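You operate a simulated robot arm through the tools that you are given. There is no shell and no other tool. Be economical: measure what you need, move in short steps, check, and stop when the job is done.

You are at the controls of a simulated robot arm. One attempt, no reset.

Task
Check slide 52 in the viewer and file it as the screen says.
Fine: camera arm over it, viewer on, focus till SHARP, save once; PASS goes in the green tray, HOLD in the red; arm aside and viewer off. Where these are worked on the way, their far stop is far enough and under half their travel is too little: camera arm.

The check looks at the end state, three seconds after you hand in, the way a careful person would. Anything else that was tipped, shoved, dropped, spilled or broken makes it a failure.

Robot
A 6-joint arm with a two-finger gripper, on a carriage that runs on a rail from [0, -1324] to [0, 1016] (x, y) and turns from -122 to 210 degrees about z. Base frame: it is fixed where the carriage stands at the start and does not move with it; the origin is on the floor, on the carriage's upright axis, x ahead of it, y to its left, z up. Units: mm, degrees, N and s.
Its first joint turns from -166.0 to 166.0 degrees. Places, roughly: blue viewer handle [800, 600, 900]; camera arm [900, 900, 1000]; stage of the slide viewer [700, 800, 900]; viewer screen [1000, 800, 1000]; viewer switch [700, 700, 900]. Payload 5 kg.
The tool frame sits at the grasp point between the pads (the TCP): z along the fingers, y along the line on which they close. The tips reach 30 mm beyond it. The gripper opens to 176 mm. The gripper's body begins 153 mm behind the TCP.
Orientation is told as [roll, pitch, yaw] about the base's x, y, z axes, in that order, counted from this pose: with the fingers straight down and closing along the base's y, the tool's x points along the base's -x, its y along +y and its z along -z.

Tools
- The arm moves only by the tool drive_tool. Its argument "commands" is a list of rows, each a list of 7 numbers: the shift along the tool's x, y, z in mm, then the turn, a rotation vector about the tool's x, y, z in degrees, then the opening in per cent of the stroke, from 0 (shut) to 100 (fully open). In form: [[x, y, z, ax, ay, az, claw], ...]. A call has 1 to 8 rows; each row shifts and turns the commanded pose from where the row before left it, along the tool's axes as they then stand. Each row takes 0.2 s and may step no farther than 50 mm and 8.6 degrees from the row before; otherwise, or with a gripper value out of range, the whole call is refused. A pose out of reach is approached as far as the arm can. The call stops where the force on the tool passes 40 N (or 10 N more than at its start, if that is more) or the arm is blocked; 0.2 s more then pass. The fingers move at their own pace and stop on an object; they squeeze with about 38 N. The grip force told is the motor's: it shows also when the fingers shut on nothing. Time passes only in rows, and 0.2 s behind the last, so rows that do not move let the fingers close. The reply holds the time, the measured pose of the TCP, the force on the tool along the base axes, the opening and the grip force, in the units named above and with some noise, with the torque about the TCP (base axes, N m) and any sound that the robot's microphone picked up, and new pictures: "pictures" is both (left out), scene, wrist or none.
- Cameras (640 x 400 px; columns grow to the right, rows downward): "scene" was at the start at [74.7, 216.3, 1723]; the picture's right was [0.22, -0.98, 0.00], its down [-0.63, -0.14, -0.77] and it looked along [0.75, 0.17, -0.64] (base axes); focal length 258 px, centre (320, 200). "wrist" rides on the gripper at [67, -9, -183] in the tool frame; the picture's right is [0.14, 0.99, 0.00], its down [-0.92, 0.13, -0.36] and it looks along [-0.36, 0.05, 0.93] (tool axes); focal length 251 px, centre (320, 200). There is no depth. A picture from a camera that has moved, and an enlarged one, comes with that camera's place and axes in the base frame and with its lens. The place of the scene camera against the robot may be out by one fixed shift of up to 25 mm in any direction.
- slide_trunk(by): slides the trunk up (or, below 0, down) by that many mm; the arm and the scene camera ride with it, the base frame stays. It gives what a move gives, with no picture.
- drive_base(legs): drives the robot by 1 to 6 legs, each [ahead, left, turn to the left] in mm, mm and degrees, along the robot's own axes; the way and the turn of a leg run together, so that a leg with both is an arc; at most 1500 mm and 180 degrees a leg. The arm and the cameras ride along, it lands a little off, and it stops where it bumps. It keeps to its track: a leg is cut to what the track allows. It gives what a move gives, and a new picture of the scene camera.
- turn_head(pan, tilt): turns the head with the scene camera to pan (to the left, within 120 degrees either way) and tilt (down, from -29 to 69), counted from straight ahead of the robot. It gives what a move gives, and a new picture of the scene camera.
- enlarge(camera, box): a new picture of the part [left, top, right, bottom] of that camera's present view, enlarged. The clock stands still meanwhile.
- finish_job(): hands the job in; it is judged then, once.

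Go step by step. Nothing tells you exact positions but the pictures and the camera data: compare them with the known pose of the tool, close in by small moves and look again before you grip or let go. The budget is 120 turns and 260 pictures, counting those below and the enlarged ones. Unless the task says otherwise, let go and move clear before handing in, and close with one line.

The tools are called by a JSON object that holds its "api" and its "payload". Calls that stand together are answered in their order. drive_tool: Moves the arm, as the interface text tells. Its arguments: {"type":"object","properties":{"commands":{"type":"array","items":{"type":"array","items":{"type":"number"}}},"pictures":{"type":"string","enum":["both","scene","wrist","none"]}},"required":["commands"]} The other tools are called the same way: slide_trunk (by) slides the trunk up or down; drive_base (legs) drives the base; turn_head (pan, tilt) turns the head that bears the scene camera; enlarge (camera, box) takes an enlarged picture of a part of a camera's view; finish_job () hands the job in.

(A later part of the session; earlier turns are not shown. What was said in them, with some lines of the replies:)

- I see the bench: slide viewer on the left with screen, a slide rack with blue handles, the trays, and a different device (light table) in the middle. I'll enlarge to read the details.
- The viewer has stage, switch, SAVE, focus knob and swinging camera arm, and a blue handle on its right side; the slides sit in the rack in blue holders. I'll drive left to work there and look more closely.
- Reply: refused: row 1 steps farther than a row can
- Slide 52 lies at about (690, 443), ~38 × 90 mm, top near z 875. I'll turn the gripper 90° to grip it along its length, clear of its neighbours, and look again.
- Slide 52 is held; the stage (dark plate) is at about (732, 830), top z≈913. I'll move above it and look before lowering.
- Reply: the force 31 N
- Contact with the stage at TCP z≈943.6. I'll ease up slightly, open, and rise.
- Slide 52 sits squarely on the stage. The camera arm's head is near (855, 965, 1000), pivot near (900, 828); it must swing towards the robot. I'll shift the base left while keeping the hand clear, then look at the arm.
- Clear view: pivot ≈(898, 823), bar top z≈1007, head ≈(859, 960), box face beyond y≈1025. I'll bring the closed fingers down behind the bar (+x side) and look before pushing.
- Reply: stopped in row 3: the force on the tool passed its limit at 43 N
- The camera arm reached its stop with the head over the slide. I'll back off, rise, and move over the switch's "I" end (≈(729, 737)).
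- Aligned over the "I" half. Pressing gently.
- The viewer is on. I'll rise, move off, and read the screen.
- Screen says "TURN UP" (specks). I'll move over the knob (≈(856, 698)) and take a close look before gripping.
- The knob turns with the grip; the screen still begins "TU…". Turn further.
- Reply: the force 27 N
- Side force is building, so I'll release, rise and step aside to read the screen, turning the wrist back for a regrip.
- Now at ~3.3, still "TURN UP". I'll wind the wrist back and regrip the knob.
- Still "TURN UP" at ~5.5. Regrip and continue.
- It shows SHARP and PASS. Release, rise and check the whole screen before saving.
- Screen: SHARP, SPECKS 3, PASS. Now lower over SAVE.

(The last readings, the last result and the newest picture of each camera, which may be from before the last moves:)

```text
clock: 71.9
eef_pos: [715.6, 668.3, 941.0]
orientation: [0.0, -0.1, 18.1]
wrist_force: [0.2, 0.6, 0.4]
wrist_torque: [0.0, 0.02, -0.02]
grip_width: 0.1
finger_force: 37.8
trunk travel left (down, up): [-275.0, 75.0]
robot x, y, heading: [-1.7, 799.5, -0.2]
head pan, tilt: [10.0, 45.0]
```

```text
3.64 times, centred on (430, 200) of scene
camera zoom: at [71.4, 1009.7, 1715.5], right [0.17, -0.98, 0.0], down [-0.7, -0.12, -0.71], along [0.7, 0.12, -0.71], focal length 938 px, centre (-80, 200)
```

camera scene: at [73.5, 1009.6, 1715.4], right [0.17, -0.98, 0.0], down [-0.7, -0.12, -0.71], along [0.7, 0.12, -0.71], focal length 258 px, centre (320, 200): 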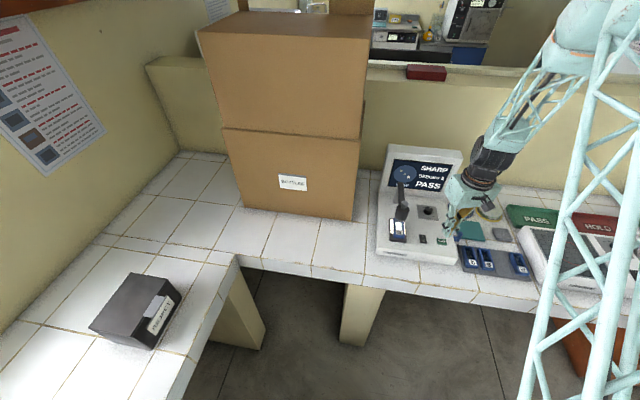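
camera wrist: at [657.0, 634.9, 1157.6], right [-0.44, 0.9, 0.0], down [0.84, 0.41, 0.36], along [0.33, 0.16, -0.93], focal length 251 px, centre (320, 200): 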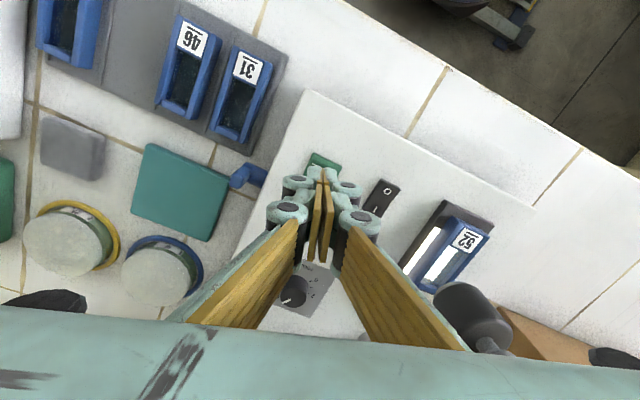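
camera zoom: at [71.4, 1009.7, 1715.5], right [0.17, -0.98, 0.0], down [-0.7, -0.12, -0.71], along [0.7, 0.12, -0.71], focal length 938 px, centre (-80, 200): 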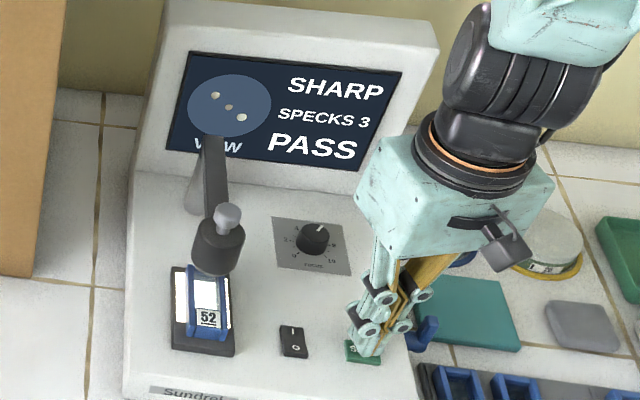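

{"api": "drive_tool", "payload": {"commands": [[0, 0, 1.5, 0, 0, 0, 0], [0, 0, 1.5, 0, 0, 0, 0], [0, 0, 0, 0, 0, 0, 0]], "pictures": "none"}}

{"api": "enlarge", "payload": {"camera": "scene", "box": [380, 145, 480, 255]}}

```text
clock: 72.7
eef_pos: [717.1, 669.6, 938.5]
orientation: [0.1, -0.1, 18.1]
wrist_force: [0.4, 0.4, -0.7]
wrist_torque: [0.01, -0.01, -0.01]
grip_width: 0.1
finger_force: 38.0
trunk travel left (down, up): [-275.0, 75.0]
robot x, y, heading: [-0.2, 799.7, -0.0]
head pan, tilt: [10.0, 45.0]
```

```text
3.64 times, centred on (430, 200) of scene
camera zoom: at [71.4, 1009.7, 1715.5], right [0.17, -0.98, 0.0], down [-0.7, -0.12, -0.71], along [0.7, 0.12, -0.71], focal length 938 px, centre (-80, 200)
```

zoom: 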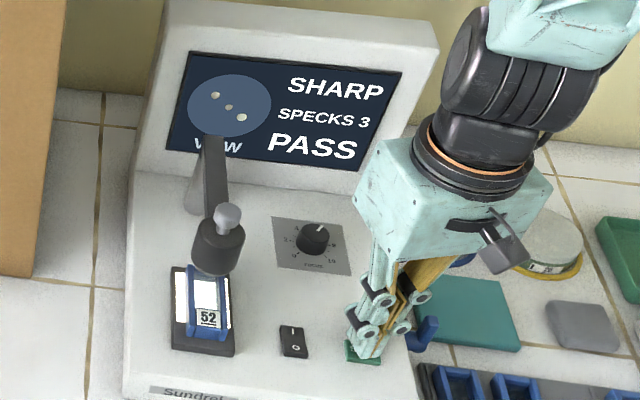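

{"api": "drive_tool", "payload": {"commands": [[0, 0, 1.5, 0, 0, 0, 0], [0, 0, 1.5, 0, 0, 0, 0], [0, 0, 0, 0, 0, 0, 0]], "pictures": "none"}}

{"api": "enlarge", "payload": {"camera": "scene", "box": [380, 145, 480, 255]}}

```text
clock: 73.5
eef_pos: [715.9, 668.3, 933.9]
orientation: [0.0, -0.1, 18.1]
wrist_force: [-0.5, -0.1, 0.2]
wrist_torque: [-0.01, -0.01, -0.03]
grip_width: 0.0
finger_force: 38.2
trunk travel left (down, up): [-275.0, 75.0]
robot x, y, heading: [-0.5, 797.5, -0.1]
head pan, tilt: [10.0, 45.0]
```

```text
3.64 times, centred on (430, 200) of scene
camera zoom: at [71.4, 1009.7, 1715.5], right [0.17, -0.98, 0.0], down [-0.7, -0.12, -0.71], along [0.7, 0.12, -0.71], focal length 938 px, centre (-80, 200)
```

zoom: 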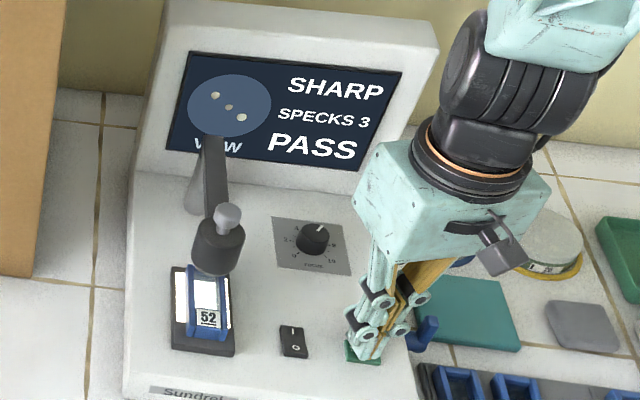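

{"api": "drive_tool", "payload": {"commands": [[0, 0, 1.5, 0, 0, 0, 0], [0, 0, 1.5, 0, 0, 0, 0], [0, 0, 0, 0, 0, 0, 0]], "pictures": "none"}}

{"api": "enlarge", "payload": {"camera": "scene", "box": [380, 145, 480, 255]}}

```text
clock: 74.3
eef_pos: [717.0, 669.0, 931.8]
orientation: [0.0, -0.1, 18.0]
wrist_force: [-0.1, -0.1, 0.3]
wrist_torque: [0.01, 0.03, -0.05]
grip_width: 6.1
finger_force: 45.4
trunk travel left (down, up): [-275.0, 75.0]
robot x, y, heading: [-4.1, 801.4, -0.0]
head pan, tilt: [10.0, 45.0]
```

```text
3.64 times, centred on (430, 200) of scene
camera zoom: at [71.4, 1009.7, 1715.5], right [0.17, -0.98, 0.0], down [-0.7, -0.12, -0.71], along [0.7, 0.12, -0.71], focal length 938 px, centre (-80, 200)
```

zoom: 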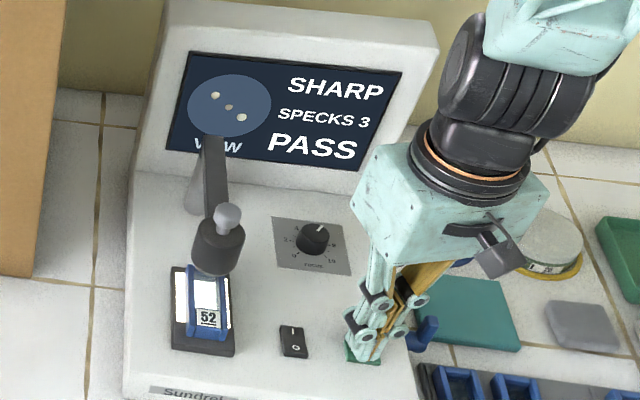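

{"api": "drive_tool", "payload": {"commands": [[0, 0, 1.2, 0, 0, 0, 0], [0, 0, 0, 0, 0, 0, 0]], "pictures": "none"}}

{"api": "enlarge", "payload": {"camera": "scene", "box": [380, 145, 480, 255]}}

```text
clock: 74.9
eef_pos: [716.6, 668.3, 931.4]
orientation: [0.0, -0.1, 18.2]
wrist_force: [-0.4, -0.7, 1.4]
wrist_torque: [0.01, 0.01, 0.02]
grip_width: 6.1
finger_force: 44.8
trunk travel left (down, up): [-275.0, 75.0]
robot x, y, heading: [-0.8, 800.0, -0.1]
head pan, tilt: [10.0, 45.0]
heard: click
```

```text
3.64 times, centred on (430, 200) of scene
camera zoom: at [71.3, 1009.7, 1715.5], right [0.17, -0.98, 0.0], down [-0.7, -0.12, -0.71], along [0.7, 0.12, -0.71], focal length 938 px, centre (-80, 200)
```

zoom: 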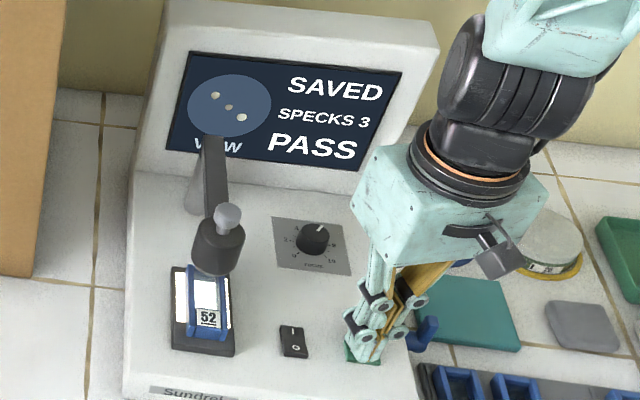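

SAVED with one click. Rising, then I'll turn the wrist and push the camera arm back from its −y side.

{"api": "drive_tool", "payload": {"commands": [[0, 0, -35, 0, 0, 0, 0], [0, 0, -39, 0, 0, -8, 0], [0, 0, 0, 0, 0, -8, 0], [0, 0, 0, 0, 0, -8, 0], [0, 0, 0, 0, 0, -8, 0], [0, 0, 0, 0, 0, -8, 0], [0, 0, 0, 0, 0, -8, 0], [0, 0, 0, 0, 0, -8, 0]], "pictures": "none"}}

{"api": "drive_tool", "payload": {"commands": [[0, 0, 0, 0, 0, -8, 0], [0, 0, 0, 0, 0, -8, 0], [-36, -28, 0, 0, 0, 0, 0], [-36, -28, 0, 0, 0, 0, 0], [-18, -26, 0, 0, 0, 0, 0], [0, 0, 0, 0, 0, 0, 0]]}}

```text
clock: 76.7
eef_pos: [716.2, 668.7, 1003.8]
orientation: [-0.1, -0.1, 74.2]
wrist_force: [0.6, 0.8, 1.1]
wrist_torque: [0.02, -0.04, 0.0]
grip_width: 0.0
finger_force: 45.1
trunk travel left (down, up): [-275.0, 75.0]
robot x, y, heading: [0.3, 798.9, 0.3]
head pan, tilt: [10.0, 45.0]
```

```text
clock: 78.1
eef_pos: [799.0, 758.5, 1004.7]
orientation: [-0.1, 0.1, 90.1]
wrist_force: [0.5, 0.4, -0.3]
wrist_torque: [-0.02, 0.07, -0.04]
grip_width: 0.0
finger_force: 44.9
trunk travel left (down, up): [-275.0, 75.0]
robot x, y, heading: [0.9, 799.5, 0.1]
head pan, tilt: [10.0, 45.0]
camera scene: at [71.7, 1009.8, 1715.5], right [0.17, -0.98, 0.0], down [-0.7, -0.12, -0.71], along [0.7, 0.12, -0.71], focal length 258 px, centre (320, 200)
camera wrist: at [808.5, 692.6, 1189.0], right [-0.99, -0.14, 0.0], down [-0.13, 0.92, 0.36], along [-0.05, 0.36, -0.93], focal length 251 px, centre (320, 200)
```

scene: 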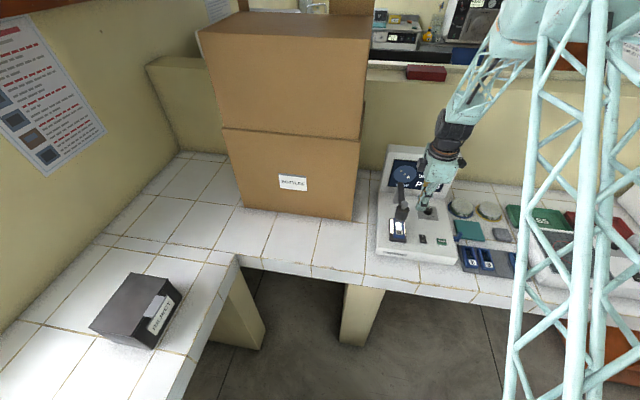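
wrist: 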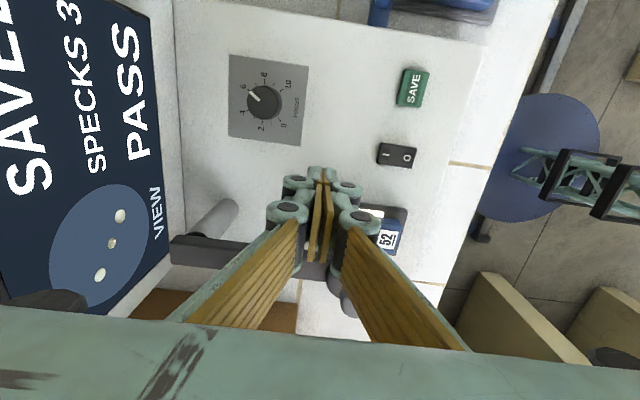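

{"api": "drive_tool", "payload": {"commands": [[-36, 0, 0, 0, 0, 0, 0], [-27, 4, 0, 0, 0, 0, 0], [-27, -3, 0, 0, 0, 0, 0], [-26, -11, 0, 0, 0, 0, 0], [-24, -19, 0, 0, 0, 0, 0], [0, 0, 0, 0, 0, 0, 0]]}}

{"api": "enlarge", "payload": {"camera": "scene", "box": [350, 130, 470, 250]}}

```text
clock: 79.5
eef_pos: [827.2, 898.9, 1003.9]
orientation: [-0.2, -0.1, 90.0]
wrist_force: [0.4, 0.6, 0.4]
wrist_torque: [-0.08, 0.07, 0.02]
grip_width: 0.0
finger_force: 45.2
trunk travel left (down, up): [-275.0, 75.0]
robot x, y, heading: [2.9, 799.3, 0.0]
head pan, tilt: [10.0, 45.0]
camera scene: at [71.8, 1009.9, 1715.5], right [0.17, -0.98, 0.0], down [-0.7, -0.12, -0.71], along [0.7, 0.12, -0.71], focal length 258 px, centre (320, 200)
camera wrist: at [837.1, 832.1, 1187.5], right [-0.99, -0.14, 0.0], down [-0.13, 0.92, 0.36], along [-0.05, 0.36, -0.93], focal length 251 px, centre (320, 200)
```

scene: 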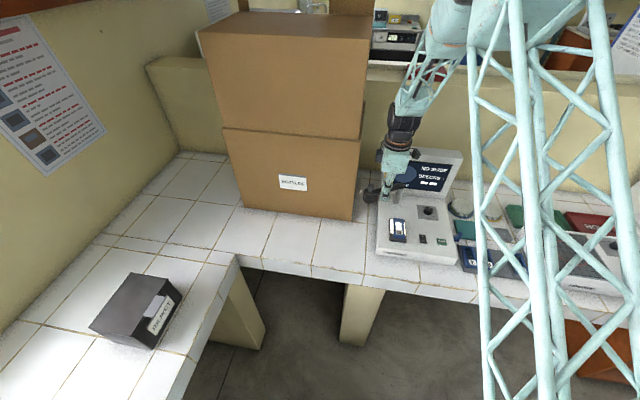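
wrist: 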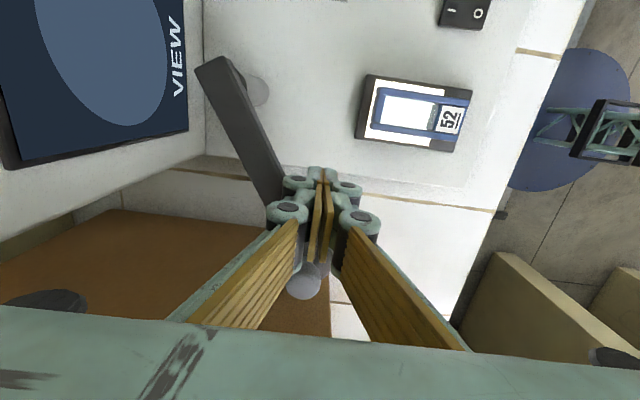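

```text
3.33 times, centred on (410, 190) of scene
camera zoom: at [71.8, 1009.9, 1715.5], right [0.17, -0.98, 0.0], down [-0.7, -0.12, -0.71], along [0.7, 0.12, -0.71], focal length 860 px, centre (20, 233)
```

zoom: 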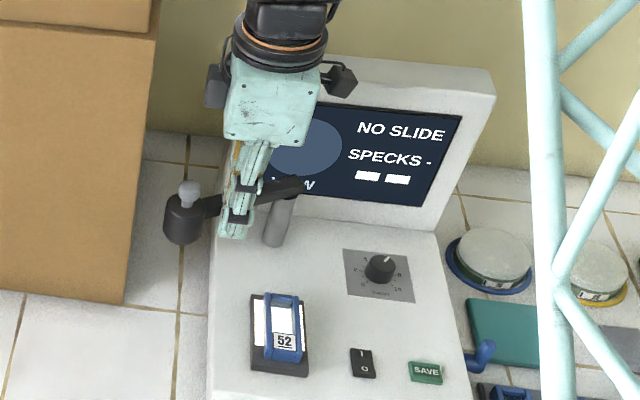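

{"api": "drive_tool", "payload": {"commands": [[-9, -12, 0, 0, 0, 0, 0], [-5, -6, 0, 0, 0, 0, 0], [0, 0, 0, 0, 0, 0, 0]]}}

{"api": "enlarge", "payload": {"camera": "scene", "box": [350, 130, 470, 250]}}

```text
clock: 80.3
eef_pos: [844.6, 913.5, 1005.3]
orientation: [0.0, -0.1, 90.1]
wrist_force: [0.7, 0.1, 0.5]
wrist_torque: [0.0, -0.01, -0.01]
grip_width: 0.1
finger_force: 44.7
trunk travel left (down, up): [-275.0, 75.0]
robot x, y, heading: [-0.0, 798.9, -0.0]
head pan, tilt: [10.0, 45.0]
camera scene: at [71.3, 1009.7, 1715.6], right [0.17, -0.98, 0.0], down [-0.7, -0.12, -0.71], along [0.7, 0.12, -0.71], focal length 258 px, centre (320, 200)
camera wrist: at [854.4, 846.4, 1188.4], right [-0.99, -0.14, 0.0], down [-0.13, 0.92, 0.36], along [-0.05, 0.36, -0.93], focal length 251 px, centre (320, 200)
```

scene: 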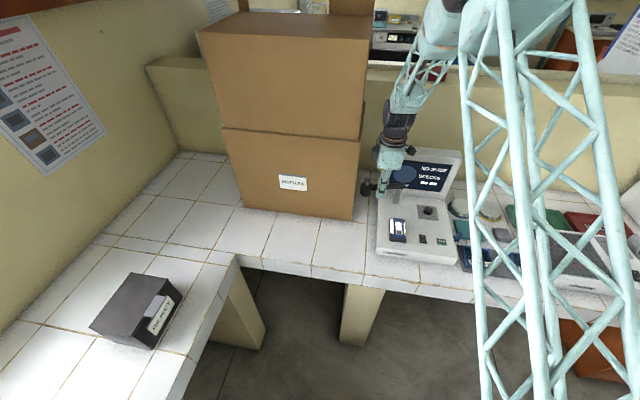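
wrist: 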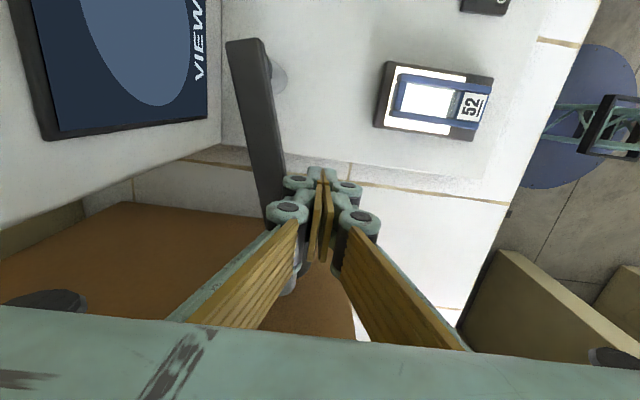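

```text
3.33 times, centred on (410, 190) of scene
camera zoom: at [71.3, 1009.7, 1715.6], right [0.17, -0.98, 0.0], down [-0.7, -0.12, -0.71], along [0.7, 0.12, -0.71], focal length 860 px, centre (20, 233)
```

zoom: 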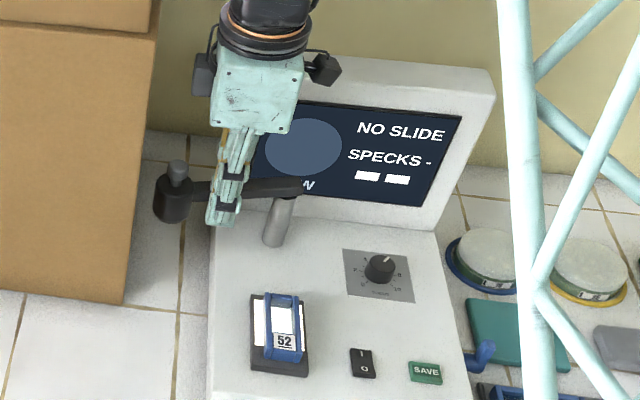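

{"api": "drive_tool", "payload": {"commands": [[-2, -4, 0, 0, 0, 0, 0], [20, 25, 0, 0, 0, 0, 0], [0, 0, -40, 0, 0, 0, 0], [0, 0, -40, 0, 0, 0, 0], [38, 30, 0, 0, 0, 0, 0], [38, 30, 0, 0, 0, 0, 0], [38, 30, 0, 0, 0, 0, 0], [39, 30, 0, 0, 0, 0, 0]], "pictures": "none"}}

{"api": "drive_tool", "payload": {"commands": [[0, 0, 45, 0, 0, 0, 0], [0, 0, 45, 0, 0, 0, 0], [0, 0, 40, 0, 0, 0, 0], [0, 0, 7, 0, 0, 0, 0], [0, 0, 0, 0, 0, 0, 0]], "pictures": "scene"}}

{"api": "enlarge", "payload": {"camera": "scene", "box": [390, 200, 470, 260]}}

```text
clock: 82.1
eef_pos: [704.1, 739.4, 1084.2]
orientation: [-0.1, 0.0, 90.1]
wrist_force: [0.0, 0.5, 0.3]
wrist_torque: [0.0, 0.07, -0.03]
grip_width: 0.0
finger_force: 44.7
trunk travel left (down, up): [-275.0, 75.0]
robot x, y, heading: [3.0, 797.2, 0.4]
head pan, tilt: [10.0, 45.0]
```

```text
clock: 83.3
eef_pos: [704.2, 742.2, 947.7]
orientation: [-0.2, 0.1, 90.1]
wrist_force: [-0.7, -0.3, -0.5]
wrist_torque: [0.01, 0.02, -0.01]
grip_width: 0.1
finger_force: 44.9
trunk travel left (down, up): [-275.0, 75.0]
robot x, y, heading: [3.3, 796.8, -0.2]
head pan, tilt: [10.0, 45.0]
camera scene: at [71.3, 1009.7, 1715.6], right [0.17, -0.98, 0.0], down [-0.7, -0.12, -0.71], along [0.7, 0.12, -0.71], focal length 258 px, centre (320, 200)
```

scene: 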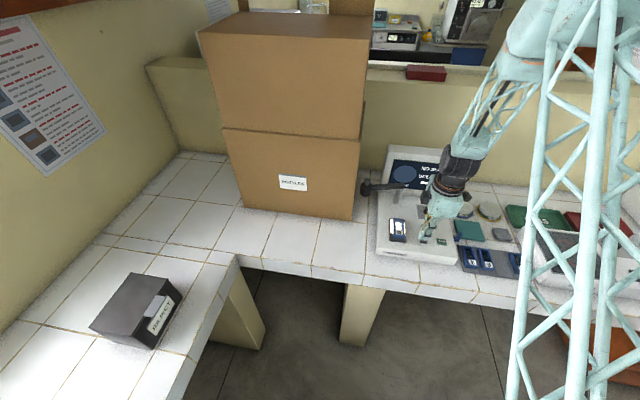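

```text
6.67 times, centred on (430, 230) of scene
camera zoom: at [71.3, 1009.7, 1715.6], right [0.17, -0.98, 0.0], down [-0.7, -0.12, -0.71], along [0.7, 0.12, -0.71], focal length 1720 px, centre (-413, 0)
```

zoom: 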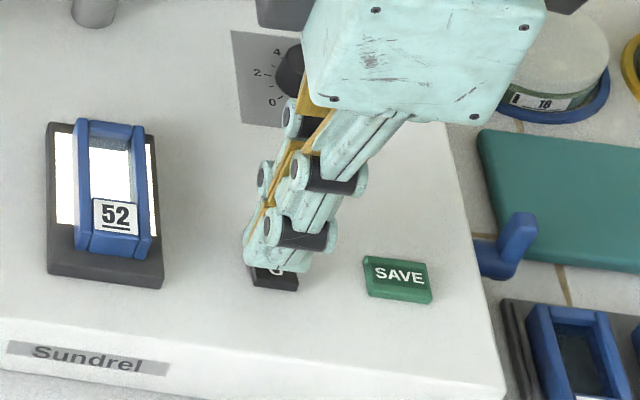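

{"api": "drive_tool", "payload": {"commands": [[0, 0, 6, 0, 0, 0, 0], [0, 0, 3, 0, 0, 0, 0], [0, 0, 2, 0, 0, 0, 0], [0, 0, 2, 0, 0, 0, 0], [0, 0, 2, 0, 0, 0, 0], [0, 0, 0, 0, 0, 0, 0]], "pictures": "none"}}

{"api": "enlarge", "payload": {"camera": "scene", "box": [380, 145, 480, 255]}}

```text
clock: 84.7
eef_pos: [704.1, 742.1, 933.4]
orientation: [-0.1, 0.1, 90.1]
wrist_force: [-2.6, 0.3, 23.7]
wrist_torque: [-0.1, -0.09, 0.01]
grip_width: 0.0
finger_force: 44.8
trunk travel left (down, up): [-275.0, 75.0]
robot x, y, heading: [-1.5, 799.9, 0.1]
head pan, tilt: [10.0, 45.0]
```

```text
3.64 times, centred on (430, 200) of scene
camera zoom: at [70.1, 1009.8, 1715.8], right [0.17, -0.98, 0.0], down [-0.7, -0.12, -0.71], along [0.7, 0.12, -0.71], focal length 938 px, centre (-80, 200)
```

zoom: 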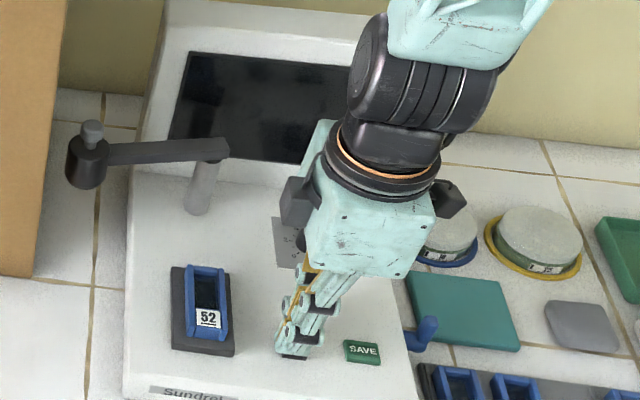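

Viewer is off and arm aside. Now I'll fetch slide 52 from the stage.

{"api": "drive_tool", "payload": {"commands": [[0, 0, -40, 0, 0, 0, 0], [0, 0, -40, 0, 0, 0, 40], [-44, -18, 0, 0, 0, 0, 66], [-44, -18, 0, 0, 0, 0, 66], [0, 0, 20, 0, 0, 0, 66], [0, 0, 20, 0, 0, 0, 66], [0, 0, 0, 0, 0, 0, 66]]}}

{"api": "enlarge", "payload": {"camera": "wrist", "box": [180, 80, 440, 280]}}

```text
clock: 86.3
eef_pos: [741.1, 831.0, 971.8]
orientation: [-0.1, -0.1, 90.1]
wrist_force: [1.4, -0.6, -1.2]
wrist_torque: [0.01, 0.16, 0.0]
grip_width: 116.1
finger_force: 0.1
trunk travel left (down, up): [-275.0, 75.0]
robot x, y, heading: [-2.9, 794.6, -0.4]
head pan, tilt: [10.0, 45.0]
camera scene: at [72.5, 1009.8, 1715.5], right [0.17, -0.98, 0.0], down [-0.7, -0.12, -0.71], along [0.7, 0.12, -0.71], focal length 258 px, centre (320, 200)
camera wrist: at [750.3, 763.5, 1155.9], right [-0.99, -0.14, 0.0], down [-0.13, 0.92, 0.36], along [-0.05, 0.36, -0.93], focal length 251 px, centre (320, 200)
```

scene: 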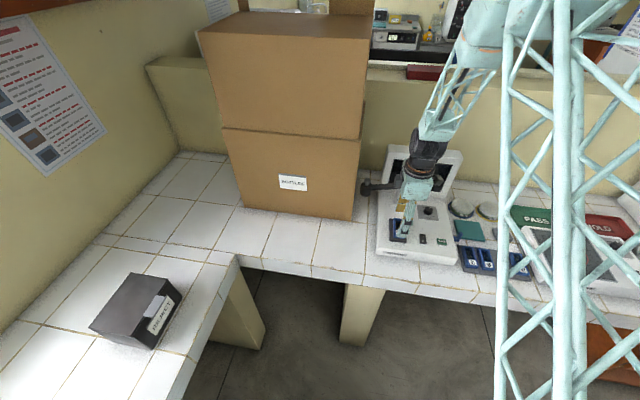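
wrist: 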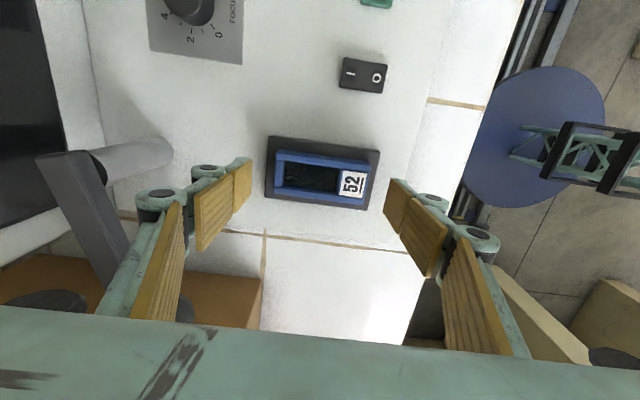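

```text
2.00 times, centred on (310, 180) of wrist
camera zoom: at [750.3, 763.5, 1155.9], right [-0.99, -0.14, 0.0], down [-0.13, 0.92, 0.36], along [-0.05, 0.36, -0.93], focal length 503 px, centre (340, 240)
```

zoom: 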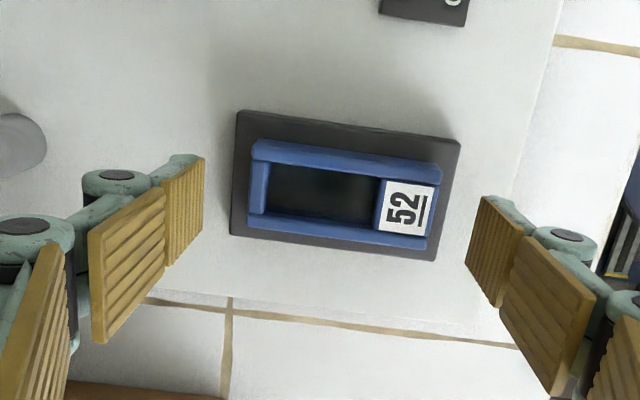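

{"api": "drive_tool", "payload": {"commands": [[0.5, 0.5, 16, 0, 0, 0, 66], [0, 0, 8, 0, 0, 0, 66], [0, 0, 1.5, 0, 0, 0, 66], [0, 0, 0, 0, 0, 0, 50], [0, 0, 0, 0, 0, 0, 40], [0, 0, 0, 0, 0, 0, 40], [0, 0, 0, 0, 0, 0, 40]], "pictures": "wrist"}}

```text
clock: 87.9
eef_pos: [739.6, 829.4, 947.7]
orientation: [0.0, 0.0, 90.1]
wrist_force: [0.6, 0.1, 3.7]
wrist_torque: [-0.02, 0.08, 0.0]
grip_width: 86.7
finger_force: 37.7
trunk travel left (down, up): [-275.0, 75.0]
robot x, y, heading: [0.7, 799.1, -0.1]
head pan, tilt: [10.0, 45.0]
camera wrist: at [749.3, 762.8, 1131.2], right [-0.99, -0.14, 0.0], down [-0.13, 0.92, 0.36], along [-0.05, 0.36, -0.93], focal length 251 px, centre (320, 200)
```

wrist: 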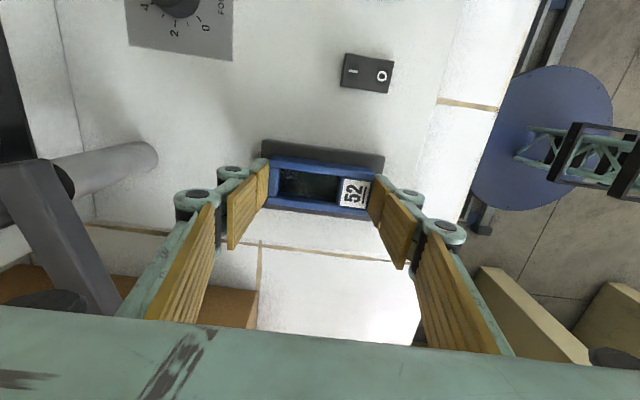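

Gripped. Lift, drive right to the trays.

{"api": "drive_tool", "payload": {"commands": [[0, 0, -20, 0, 0, 0, 40], [0, 0, -45, 0, 0, 0, 40], [0, 0, -45, 0, 0, 0, 40], [0, 0, -45, 0, 0, 0, 40], [0, 0, -45, 0, 0, 0, 40], [0, 0, 0, 0, 0, 0, 40]], "pictures": "none"}}

{"api": "drive_base", "payload": {"legs": [[0, -590, 0]]}}

{"api": "drive_tool", "payload": {"commands": [[0, 0, 0, 0, 0, 8.2, 40], [0, 0, 0, 0, 0, 8.2, 40], [0, 0, 0, 0, 0, 8.2, 40], [0, 0, 0, 0, 0, 8.2, 40], [0, 0, 0, 0, 0, 8.2, 40], [0, 0, 0, 0, 0, 8.2, 40]], "pictures": "none"}}

{"api": "drive_tool", "payload": {"commands": [[0, 0, 0, 0, 0, 8.2, 40], [0, 0, 0, 0, 0, 8.2, 40], [0, 0, 0, 0, 0, 8.2, 40], [0, 0, 0, 0, 0, 8.2, 40], [0, 0, 0, 0, 0, 8, 40], [0, 0, 0, 0, 0, 0, 40]]}}

```text
clock: 89.3
eef_pos: [738.1, 830.2, 1147.8]
orientation: [-0.2, 0.0, 90.1]
wrist_force: [-0.9, 0.5, 1.2]
wrist_torque: [0.03, -0.2, 0.0]
grip_width: 86.6
finger_force: 37.5
trunk travel left (down, up): [-275.0, 75.0]
robot x, y, heading: [-0.8, 796.5, -0.1]
head pan, tilt: [10.0, 45.0]
```

```text
clock: 92.8
eef_pos: [738.8, 235.5, 1149.2]
orientation: [-0.1, 0.1, 90.2]
wrist_force: [-0.2, -0.5, -0.5]
wrist_torque: [0.02, -0.03, 0.03]
grip_width: 86.7
finger_force: 38.0
trunk travel left (down, up): [-275.0, 75.0]
robot x, y, heading: [1.4, 202.2, -0.1]
head pan, tilt: [10.0, 45.0]
camera scene: at [71.3, 415.7, 1715.5], right [0.18, -0.98, 0.0], down [-0.7, -0.12, -0.71], along [0.7, 0.12, -0.71], focal length 258 px, centre (320, 200)
```

scene: 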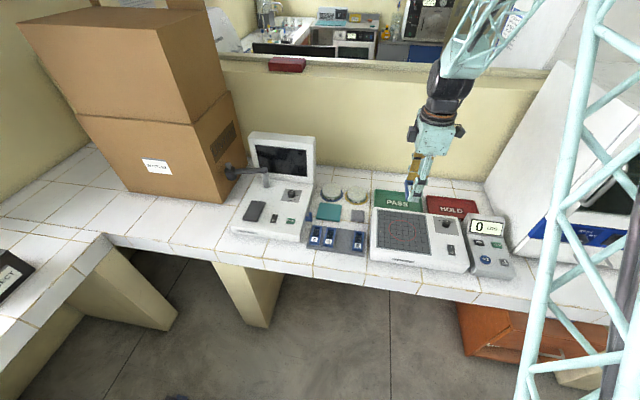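

```text
clock: 94.2
eef_pos: [738.7, 236.3, 1148.1]
orientation: [0.1, 0.0, 40.9]
wrist_force: [-0.1, 0.9, -0.1]
wrist_torque: [-0.04, 0.0, 0.01]
grip_width: 86.8
finger_force: 38.2
trunk travel left (down, up): [-275.0, 75.0]
robot x, y, heading: [-2.2, 205.6, 0.0]
head pan, tilt: [10.0, 45.0]
```

```text
clock: 95.6
eef_pos: [739.9, 235.5, 1147.5]
orientation: [0.1, -0.1, 0.2]
wrist_force: [0.4, -0.6, 0.0]
wrist_torque: [-0.01, 0.02, 0.0]
grip_width: 86.7
finger_force: 38.2
trunk travel left (down, up): [-275.0, 75.0]
robot x, y, heading: [-2.1, 205.4, 0.1]
head pan, tilt: [10.0, 45.0]
camera scene: at [71.3, 415.8, 1715.5], right [0.18, -0.98, 0.0], down [-0.7, -0.12, -0.71], along [0.7, 0.12, -0.71], focal length 258 px, centre (320, 200)
camera wrist: at [672.9, 226.7, 1330.7], right [-0.14, 0.99, 0.0], down [0.92, 0.13, 0.36], along [0.36, 0.05, -0.93], focal length 251 px, centre (320, 200)
```

scene: 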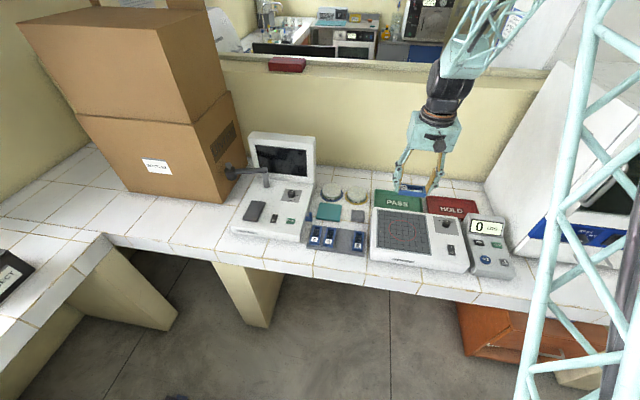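
wrist: 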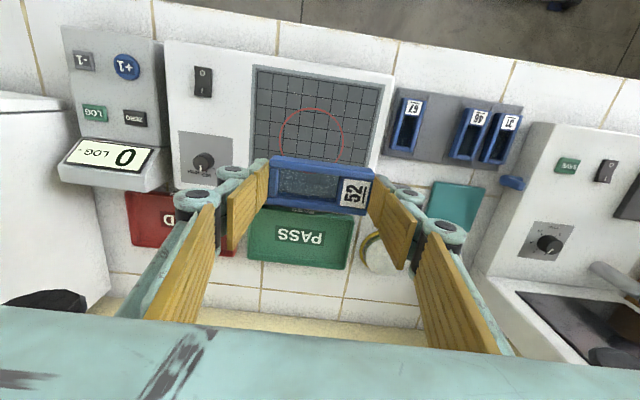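

Tray centre is about (945, 222). Moving above it.

{"api": "drive_tool", "payload": {"commands": [[-40, -3, 0, 0, 0, 0, 40], [-40, -3, 0, 0, 0, 0, 40], [-40, -3, 0, 0, 0, 0, 40], [-40, -3, 0, 0, 0, 0, 40], [-40, -2, 0, 0, 0, 0, 40], [0, 0, 45, 0, 0, 0, 40], [0, 0, 45, 0, 0, 0, 40], [0, 0, 0, 0, 0, 0, 40]]}}

{"api": "enlarge", "payload": {"camera": "scene", "box": [350, 150, 480, 240]}}

```text
clock: 97.4
eef_pos: [939.0, 223.5, 1056.1]
orientation: [0.0, -0.1, 0.2]
wrist_force: [0.4, -0.6, -1.1]
wrist_torque: [0.01, 0.15, 0.02]
grip_width: 86.8
finger_force: 38.2
trunk travel left (down, up): [-275.0, 75.0]
robot x, y, heading: [-4.1, 202.6, 0.1]
head pan, tilt: [10.0, 45.0]
camera scene: at [72.3, 415.8, 1715.6], right [0.18, -0.98, 0.0], down [-0.7, -0.12, -0.71], along [0.7, 0.12, -0.71], focal length 258 px, centre (320, 200)
camera wrist: at [873.5, 213.2, 1239.8], right [-0.14, 0.99, 0.0], down [0.92, 0.13, 0.36], along [0.36, 0.05, -0.93], focal length 251 px, centre (320, 200)
```

scene: 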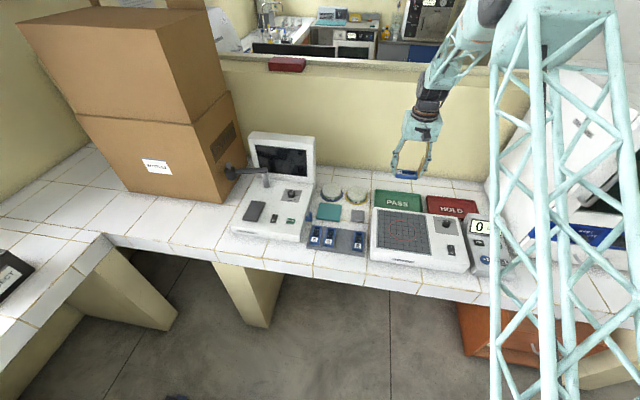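
wrist: 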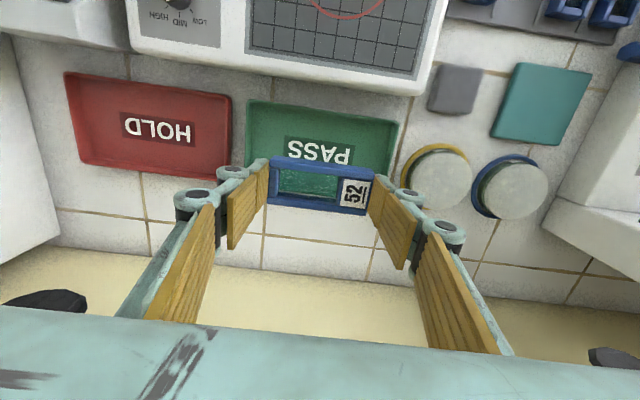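

```text
4.44 times, centred on (415, 195) of scene
camera zoom: at [72.3, 415.8, 1715.6], right [0.18, -0.98, 0.0], down [-0.7, -0.12, -0.71], along [0.7, 0.12, -0.71], focal length 1147 px, centre (-102, 222)
```

zoom: 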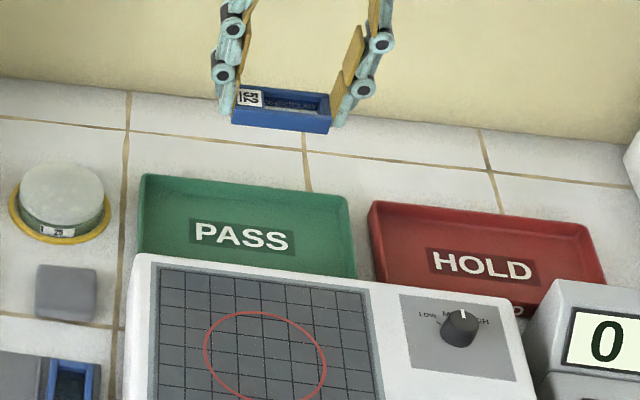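

{"api": "drive_tool", "payload": {"commands": [[0, 0, 45, 0, 0, 0, 40], [0, 0, 45, 0, 0, 0, 40], [0, 0, 45, 0, 0, 0, 40], [0, 0, 15, 0, 0, 0, 40], [0, 0, 0, 0, 0, 0, 40]]}}

{"api": "enlarge", "payload": {"camera": "scene", "box": [350, 150, 480, 240]}}

```text
clock: 98.6
eef_pos: [940.6, 222.7, 906.7]
orientation: [0.1, -0.1, 0.1]
wrist_force: [-0.9, -0.3, -0.7]
wrist_torque: [0.04, 0.04, -0.01]
grip_width: 86.4
finger_force: 37.6
trunk travel left (down, up): [-275.0, 75.0]
robot x, y, heading: [1.2, 205.7, 0.2]
head pan, tilt: [10.0, 45.0]
camera scene: at [71.3, 415.8, 1715.6], right [0.18, -0.98, 0.0], down [-0.7, -0.12, -0.71], along [0.7, 0.12, -0.71], focal length 258 px, centre (320, 200)
camera wrist: at [873.1, 213.3, 1090.8], right [-0.14, 0.99, 0.0], down [0.92, 0.13, 0.36], along [0.36, 0.05, -0.93], focal length 251 px, centre (320, 200)
```

scene: 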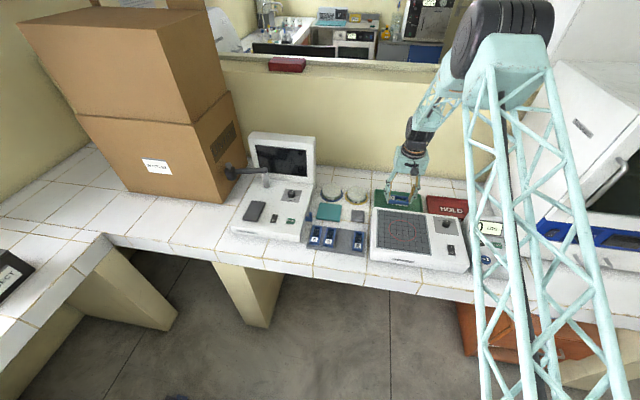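
wrist: 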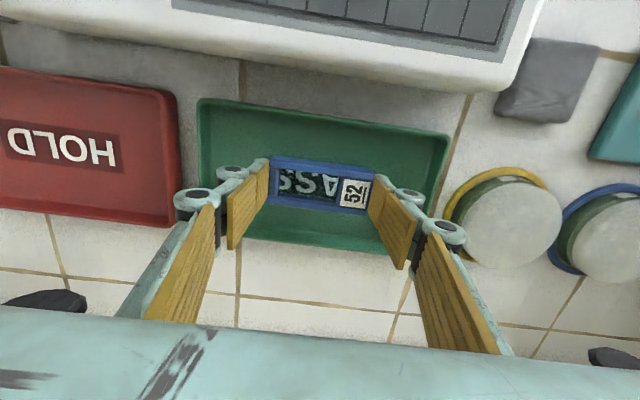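

```text
4.44 times, centred on (415, 195) of scene
camera zoom: at [71.3, 415.8, 1715.6], right [0.18, -0.98, 0.0], down [-0.7, -0.12, -0.71], along [0.7, 0.12, -0.71], focal length 1147 px, centre (-102, 222)
```

zoom: 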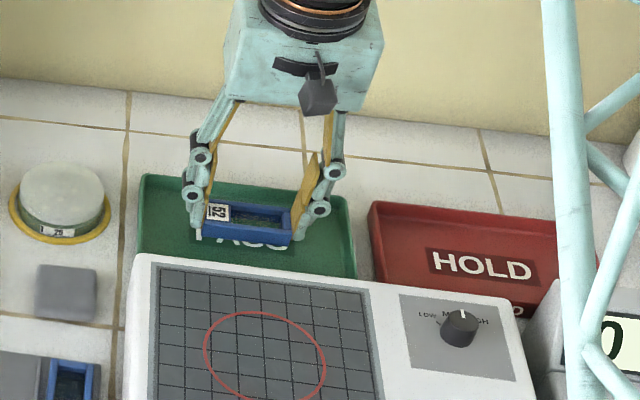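

Well centred in the green tray. Lowering in small steps to the floor.

{"api": "drive_tool", "payload": {"commands": [[0, 0, 5, 0, 0, 0, 40], [0, 0, 3, 0, 0, 0, 40], [0, 0, 3, 0, 0, 0, 40], [0, 0, 2, 0, 0, 0, 40], [0, 0, 0, 0, 0, 0, 40]], "pictures": "none"}}

{"api": "drive_tool", "payload": {"commands": [[0, 0, 2, 0, 0, 0, 40], [0, 0, 0, 0, 0, 0, 40]], "pictures": "none"}}

{"api": "drive_tool", "payload": {"commands": [[0, 0, 1.5, 0, 0, 0, 40], [0, 0, 0, 0, 0, 0, 40]], "pictures": "none"}}

```text
clock: 99.8
eef_pos: [938.8, 223.0, 894.8]
orientation: [-0.1, -0.1, 0.1]
wrist_force: [-0.3, -0.5, 0.2]
wrist_torque: [0.0, 0.0, 0.01]
grip_width: 86.6
finger_force: 38.2
trunk travel left (down, up): [-275.0, 75.0]
robot x, y, heading: [-1.4, 202.6, 0.2]
head pan, tilt: [10.0, 45.0]
```

```text
clock: 100.4
eef_pos: [940.1, 223.5, 892.0]
orientation: [0.0, -0.1, 0.2]
wrist_force: [0.7, 0.7, -0.5]
wrist_torque: [-0.03, -0.01, -0.05]
grip_width: 86.5
finger_force: 37.7
trunk travel left (down, up): [-275.0, 75.0]
robot x, y, heading: [-0.8, 202.4, 0.1]
head pan, tilt: [10.0, 45.0]
```

```text
clock: 101.0
eef_pos: [940.0, 222.7, 890.6]
orientation: [0.0, -0.1, 0.2]
wrist_force: [-0.9, -0.6, -0.5]
wrist_torque: [0.02, -0.01, -0.01]
grip_width: 86.6
finger_force: 38.1
trunk travel left (down, up): [-275.0, 75.0]
robot x, y, heading: [0.9, 201.3, -0.0]
head pan, tilt: [10.0, 45.0]
```

{"api": "drive_tool", "payload": {"commands": [[0, 0, 1.5, 0, 0, 0, 40], [0, 0, 1.5, 0, 0, 0, 40], [0, 0, 0, 0, 0, 0, 40]], "pictures": "none"}}

{"api": "drive_tool", "payload": {"commands": [[0, 0, 1.5, 0, 0, 0, 40], [0, 0, 0, 0, 0, 0, 40]], "pictures": "none"}}

{"api": "enlarge", "payload": {"camera": "scene", "box": [370, 175, 434, 225]}}

```text
clock: 101.8
eef_pos: [940.1, 221.5, 891.2]
orientation: [0.0, -0.2, 0.2]
wrist_force: [-3.4, -0.4, 25.0]
wrist_torque: [-0.34, 0.35, -0.04]
grip_width: 86.7
finger_force: 37.9
trunk travel left (down, up): [-275.0, 75.0]
robot x, y, heading: [-0.5, 206.4, 0.1]
head pan, tilt: [10.0, 45.0]
```

```text
clock: 102.4
eef_pos: [940.2, 223.1, 887.6]
orientation: [0.2, -0.3, 0.2]
wrist_force: [2.2, -0.9, 30.8]
wrist_torque: [-0.03, -0.06, 0.0]
grip_width: 86.6
finger_force: 38.0
trunk travel left (down, up): [-275.0, 75.0]
robot x, y, heading: [0.6, 202.1, 0.1]
head pan, tilt: [10.0, 45.0]
```

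```text
8.00 times, centred on (402, 200) of scene
camera zoom: at [69.4, 415.7, 1715.7], right [0.18, -0.98, 0.0], down [-0.7, -0.12, -0.71], along [0.7, 0.12, -0.71], focal length 2064 px, centre (-336, 200)
```

zoom: 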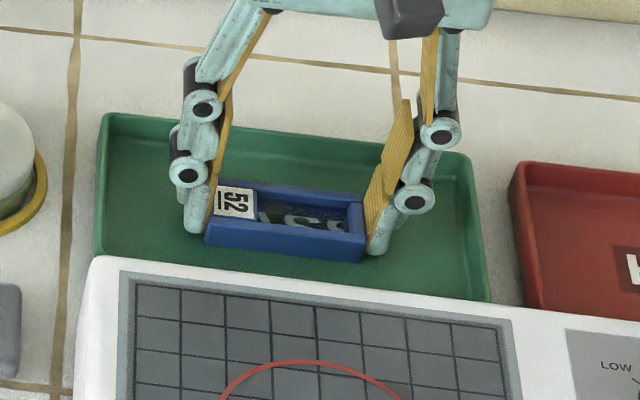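

On the floor. Ease, release and rise.

{"api": "drive_tool", "payload": {"commands": [[0, 0, -2, 0, 0, 0, 40], [0, 0, 0, 0, 0, 0, 52], [0, 0, 0, 0, 0, 0, 58], [0, 0, 0, 0, 0, 0, 58], [0, 0, -30, 0, 0, 0, 58], [0, 0, -45, 0, 0, 0, 58], [0, 0, -45, 0, 0, 0, 58], [0, 0, -45, 0, 0, 0, 58]], "pictures": "none"}}

{"api": "drive_tool", "payload": {"commands": [[45, 0, -30, 0, 0, 0, 58], [45, 0, -30, 0, 0, 0, 58], [45, 0, -30, 0, 0, 0, 58], [45, 0, 0, 0, 0, 0, 58], [45, 0, 0, 0, 0, 0, 58], [0, 0, 0, 0, 0, 0, 58]]}}

{"api": "enlarge", "payload": {"camera": "scene", "box": [200, 120, 420, 260]}}

{"api": "enlarge", "payload": {"camera": "wrist", "box": [200, 40, 640, 300]}}

```text
clock: 104.2
eef_pos: [939.2, 221.1, 1055.1]
orientation: [0.0, -0.2, 0.2]
wrist_force: [0.8, 0.5, 0.5]
wrist_torque: [0.0, 0.04, 0.02]
grip_width: 102.3
finger_force: 0.1
trunk travel left (down, up): [-275.0, 75.0]
robot x, y, heading: [-1.7, 201.8, 0.1]
head pan, tilt: [10.0, 45.0]
```

```text
refused: row 1 steps farther than a row can; nothing moved
```

```text
2.86 times, centred on (310, 190) of scene
camera zoom: at [71.4, 415.8, 1715.6], right [0.18, -0.98, 0.0], down [-0.7, -0.12, -0.71], along [0.7, 0.12, -0.71], focal length 737 px, centre (349, 229)
```

zoom: 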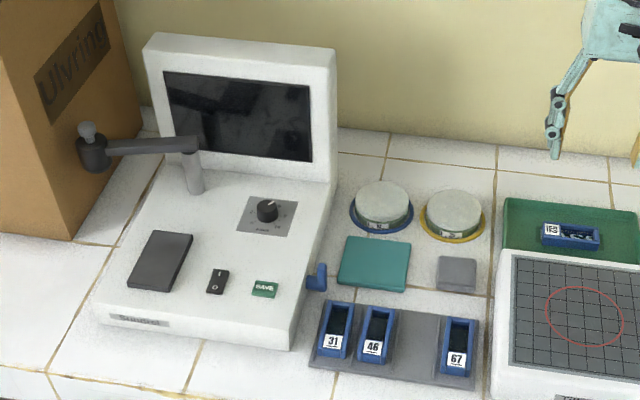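

```text
1.45 times, centred on (420, 170) of wrist
camera zoom: at [872.5, 212.7, 1237.8], right [-0.14, 0.99, 0.0], down [0.92, 0.13, 0.36], along [0.36, 0.05, -0.93], focal length 366 px, centre (174, 244)
```

zoom: 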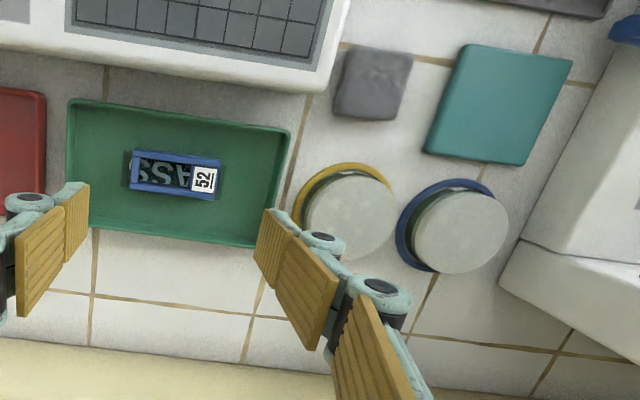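

Slide 52 lies in the green tray, the viewer is off, the camera arm aside, the other slides untouched. I'll retract the hand and hand in.

{"api": "drive_tool", "payload": {"commands": [[20, 0, -40, 0, 0, 0, 58], [30, 0, -35, 0, 0, 0, 58], [45, 0, 0, 0, 0, 0, 58], [45, 0, 0, 0, 0, 0, 58], [0, 0, 0, 0, 0, 0, 58]], "pictures": "scene"}}

{"api": "finish_job", "payload": {}}

```text
clock: 105.4
eef_pos: [797.4, 221.1, 1130.4]
orientation: [-0.1, -0.2, 0.2]
wrist_force: [-1.6, 0.0, 0.9]
wrist_torque: [-0.02, -0.27, -0.01]
grip_width: 102.3
finger_force: 0.0
trunk travel left (down, up): [-275.0, 75.0]
robot x, y, heading: [-0.4, 203.5, 0.1]
head pan, tilt: [10.0, 45.0]
camera scene: at [69.1, 415.7, 1715.6], right [0.18, -0.98, 0.0], down [-0.7, -0.12, -0.71], along [0.7, 0.12, -0.71], focal length 258 px, centre (320, 200)
```

scene: 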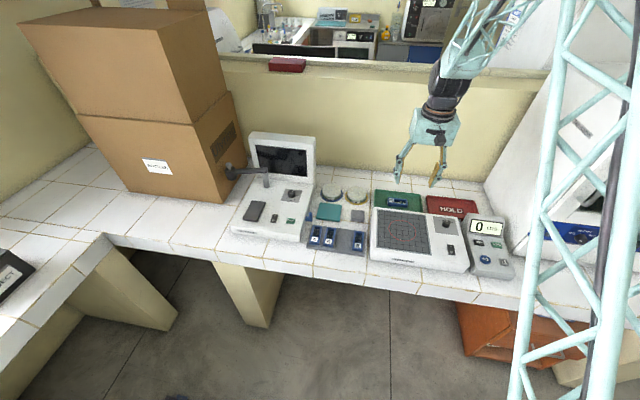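

```text
The job is handed in.
```

Slide 52 read SHARP with 3 specks and PASS, was saved once and now lies in the green tray, with the camera arm swung aside and the viewer switched off.
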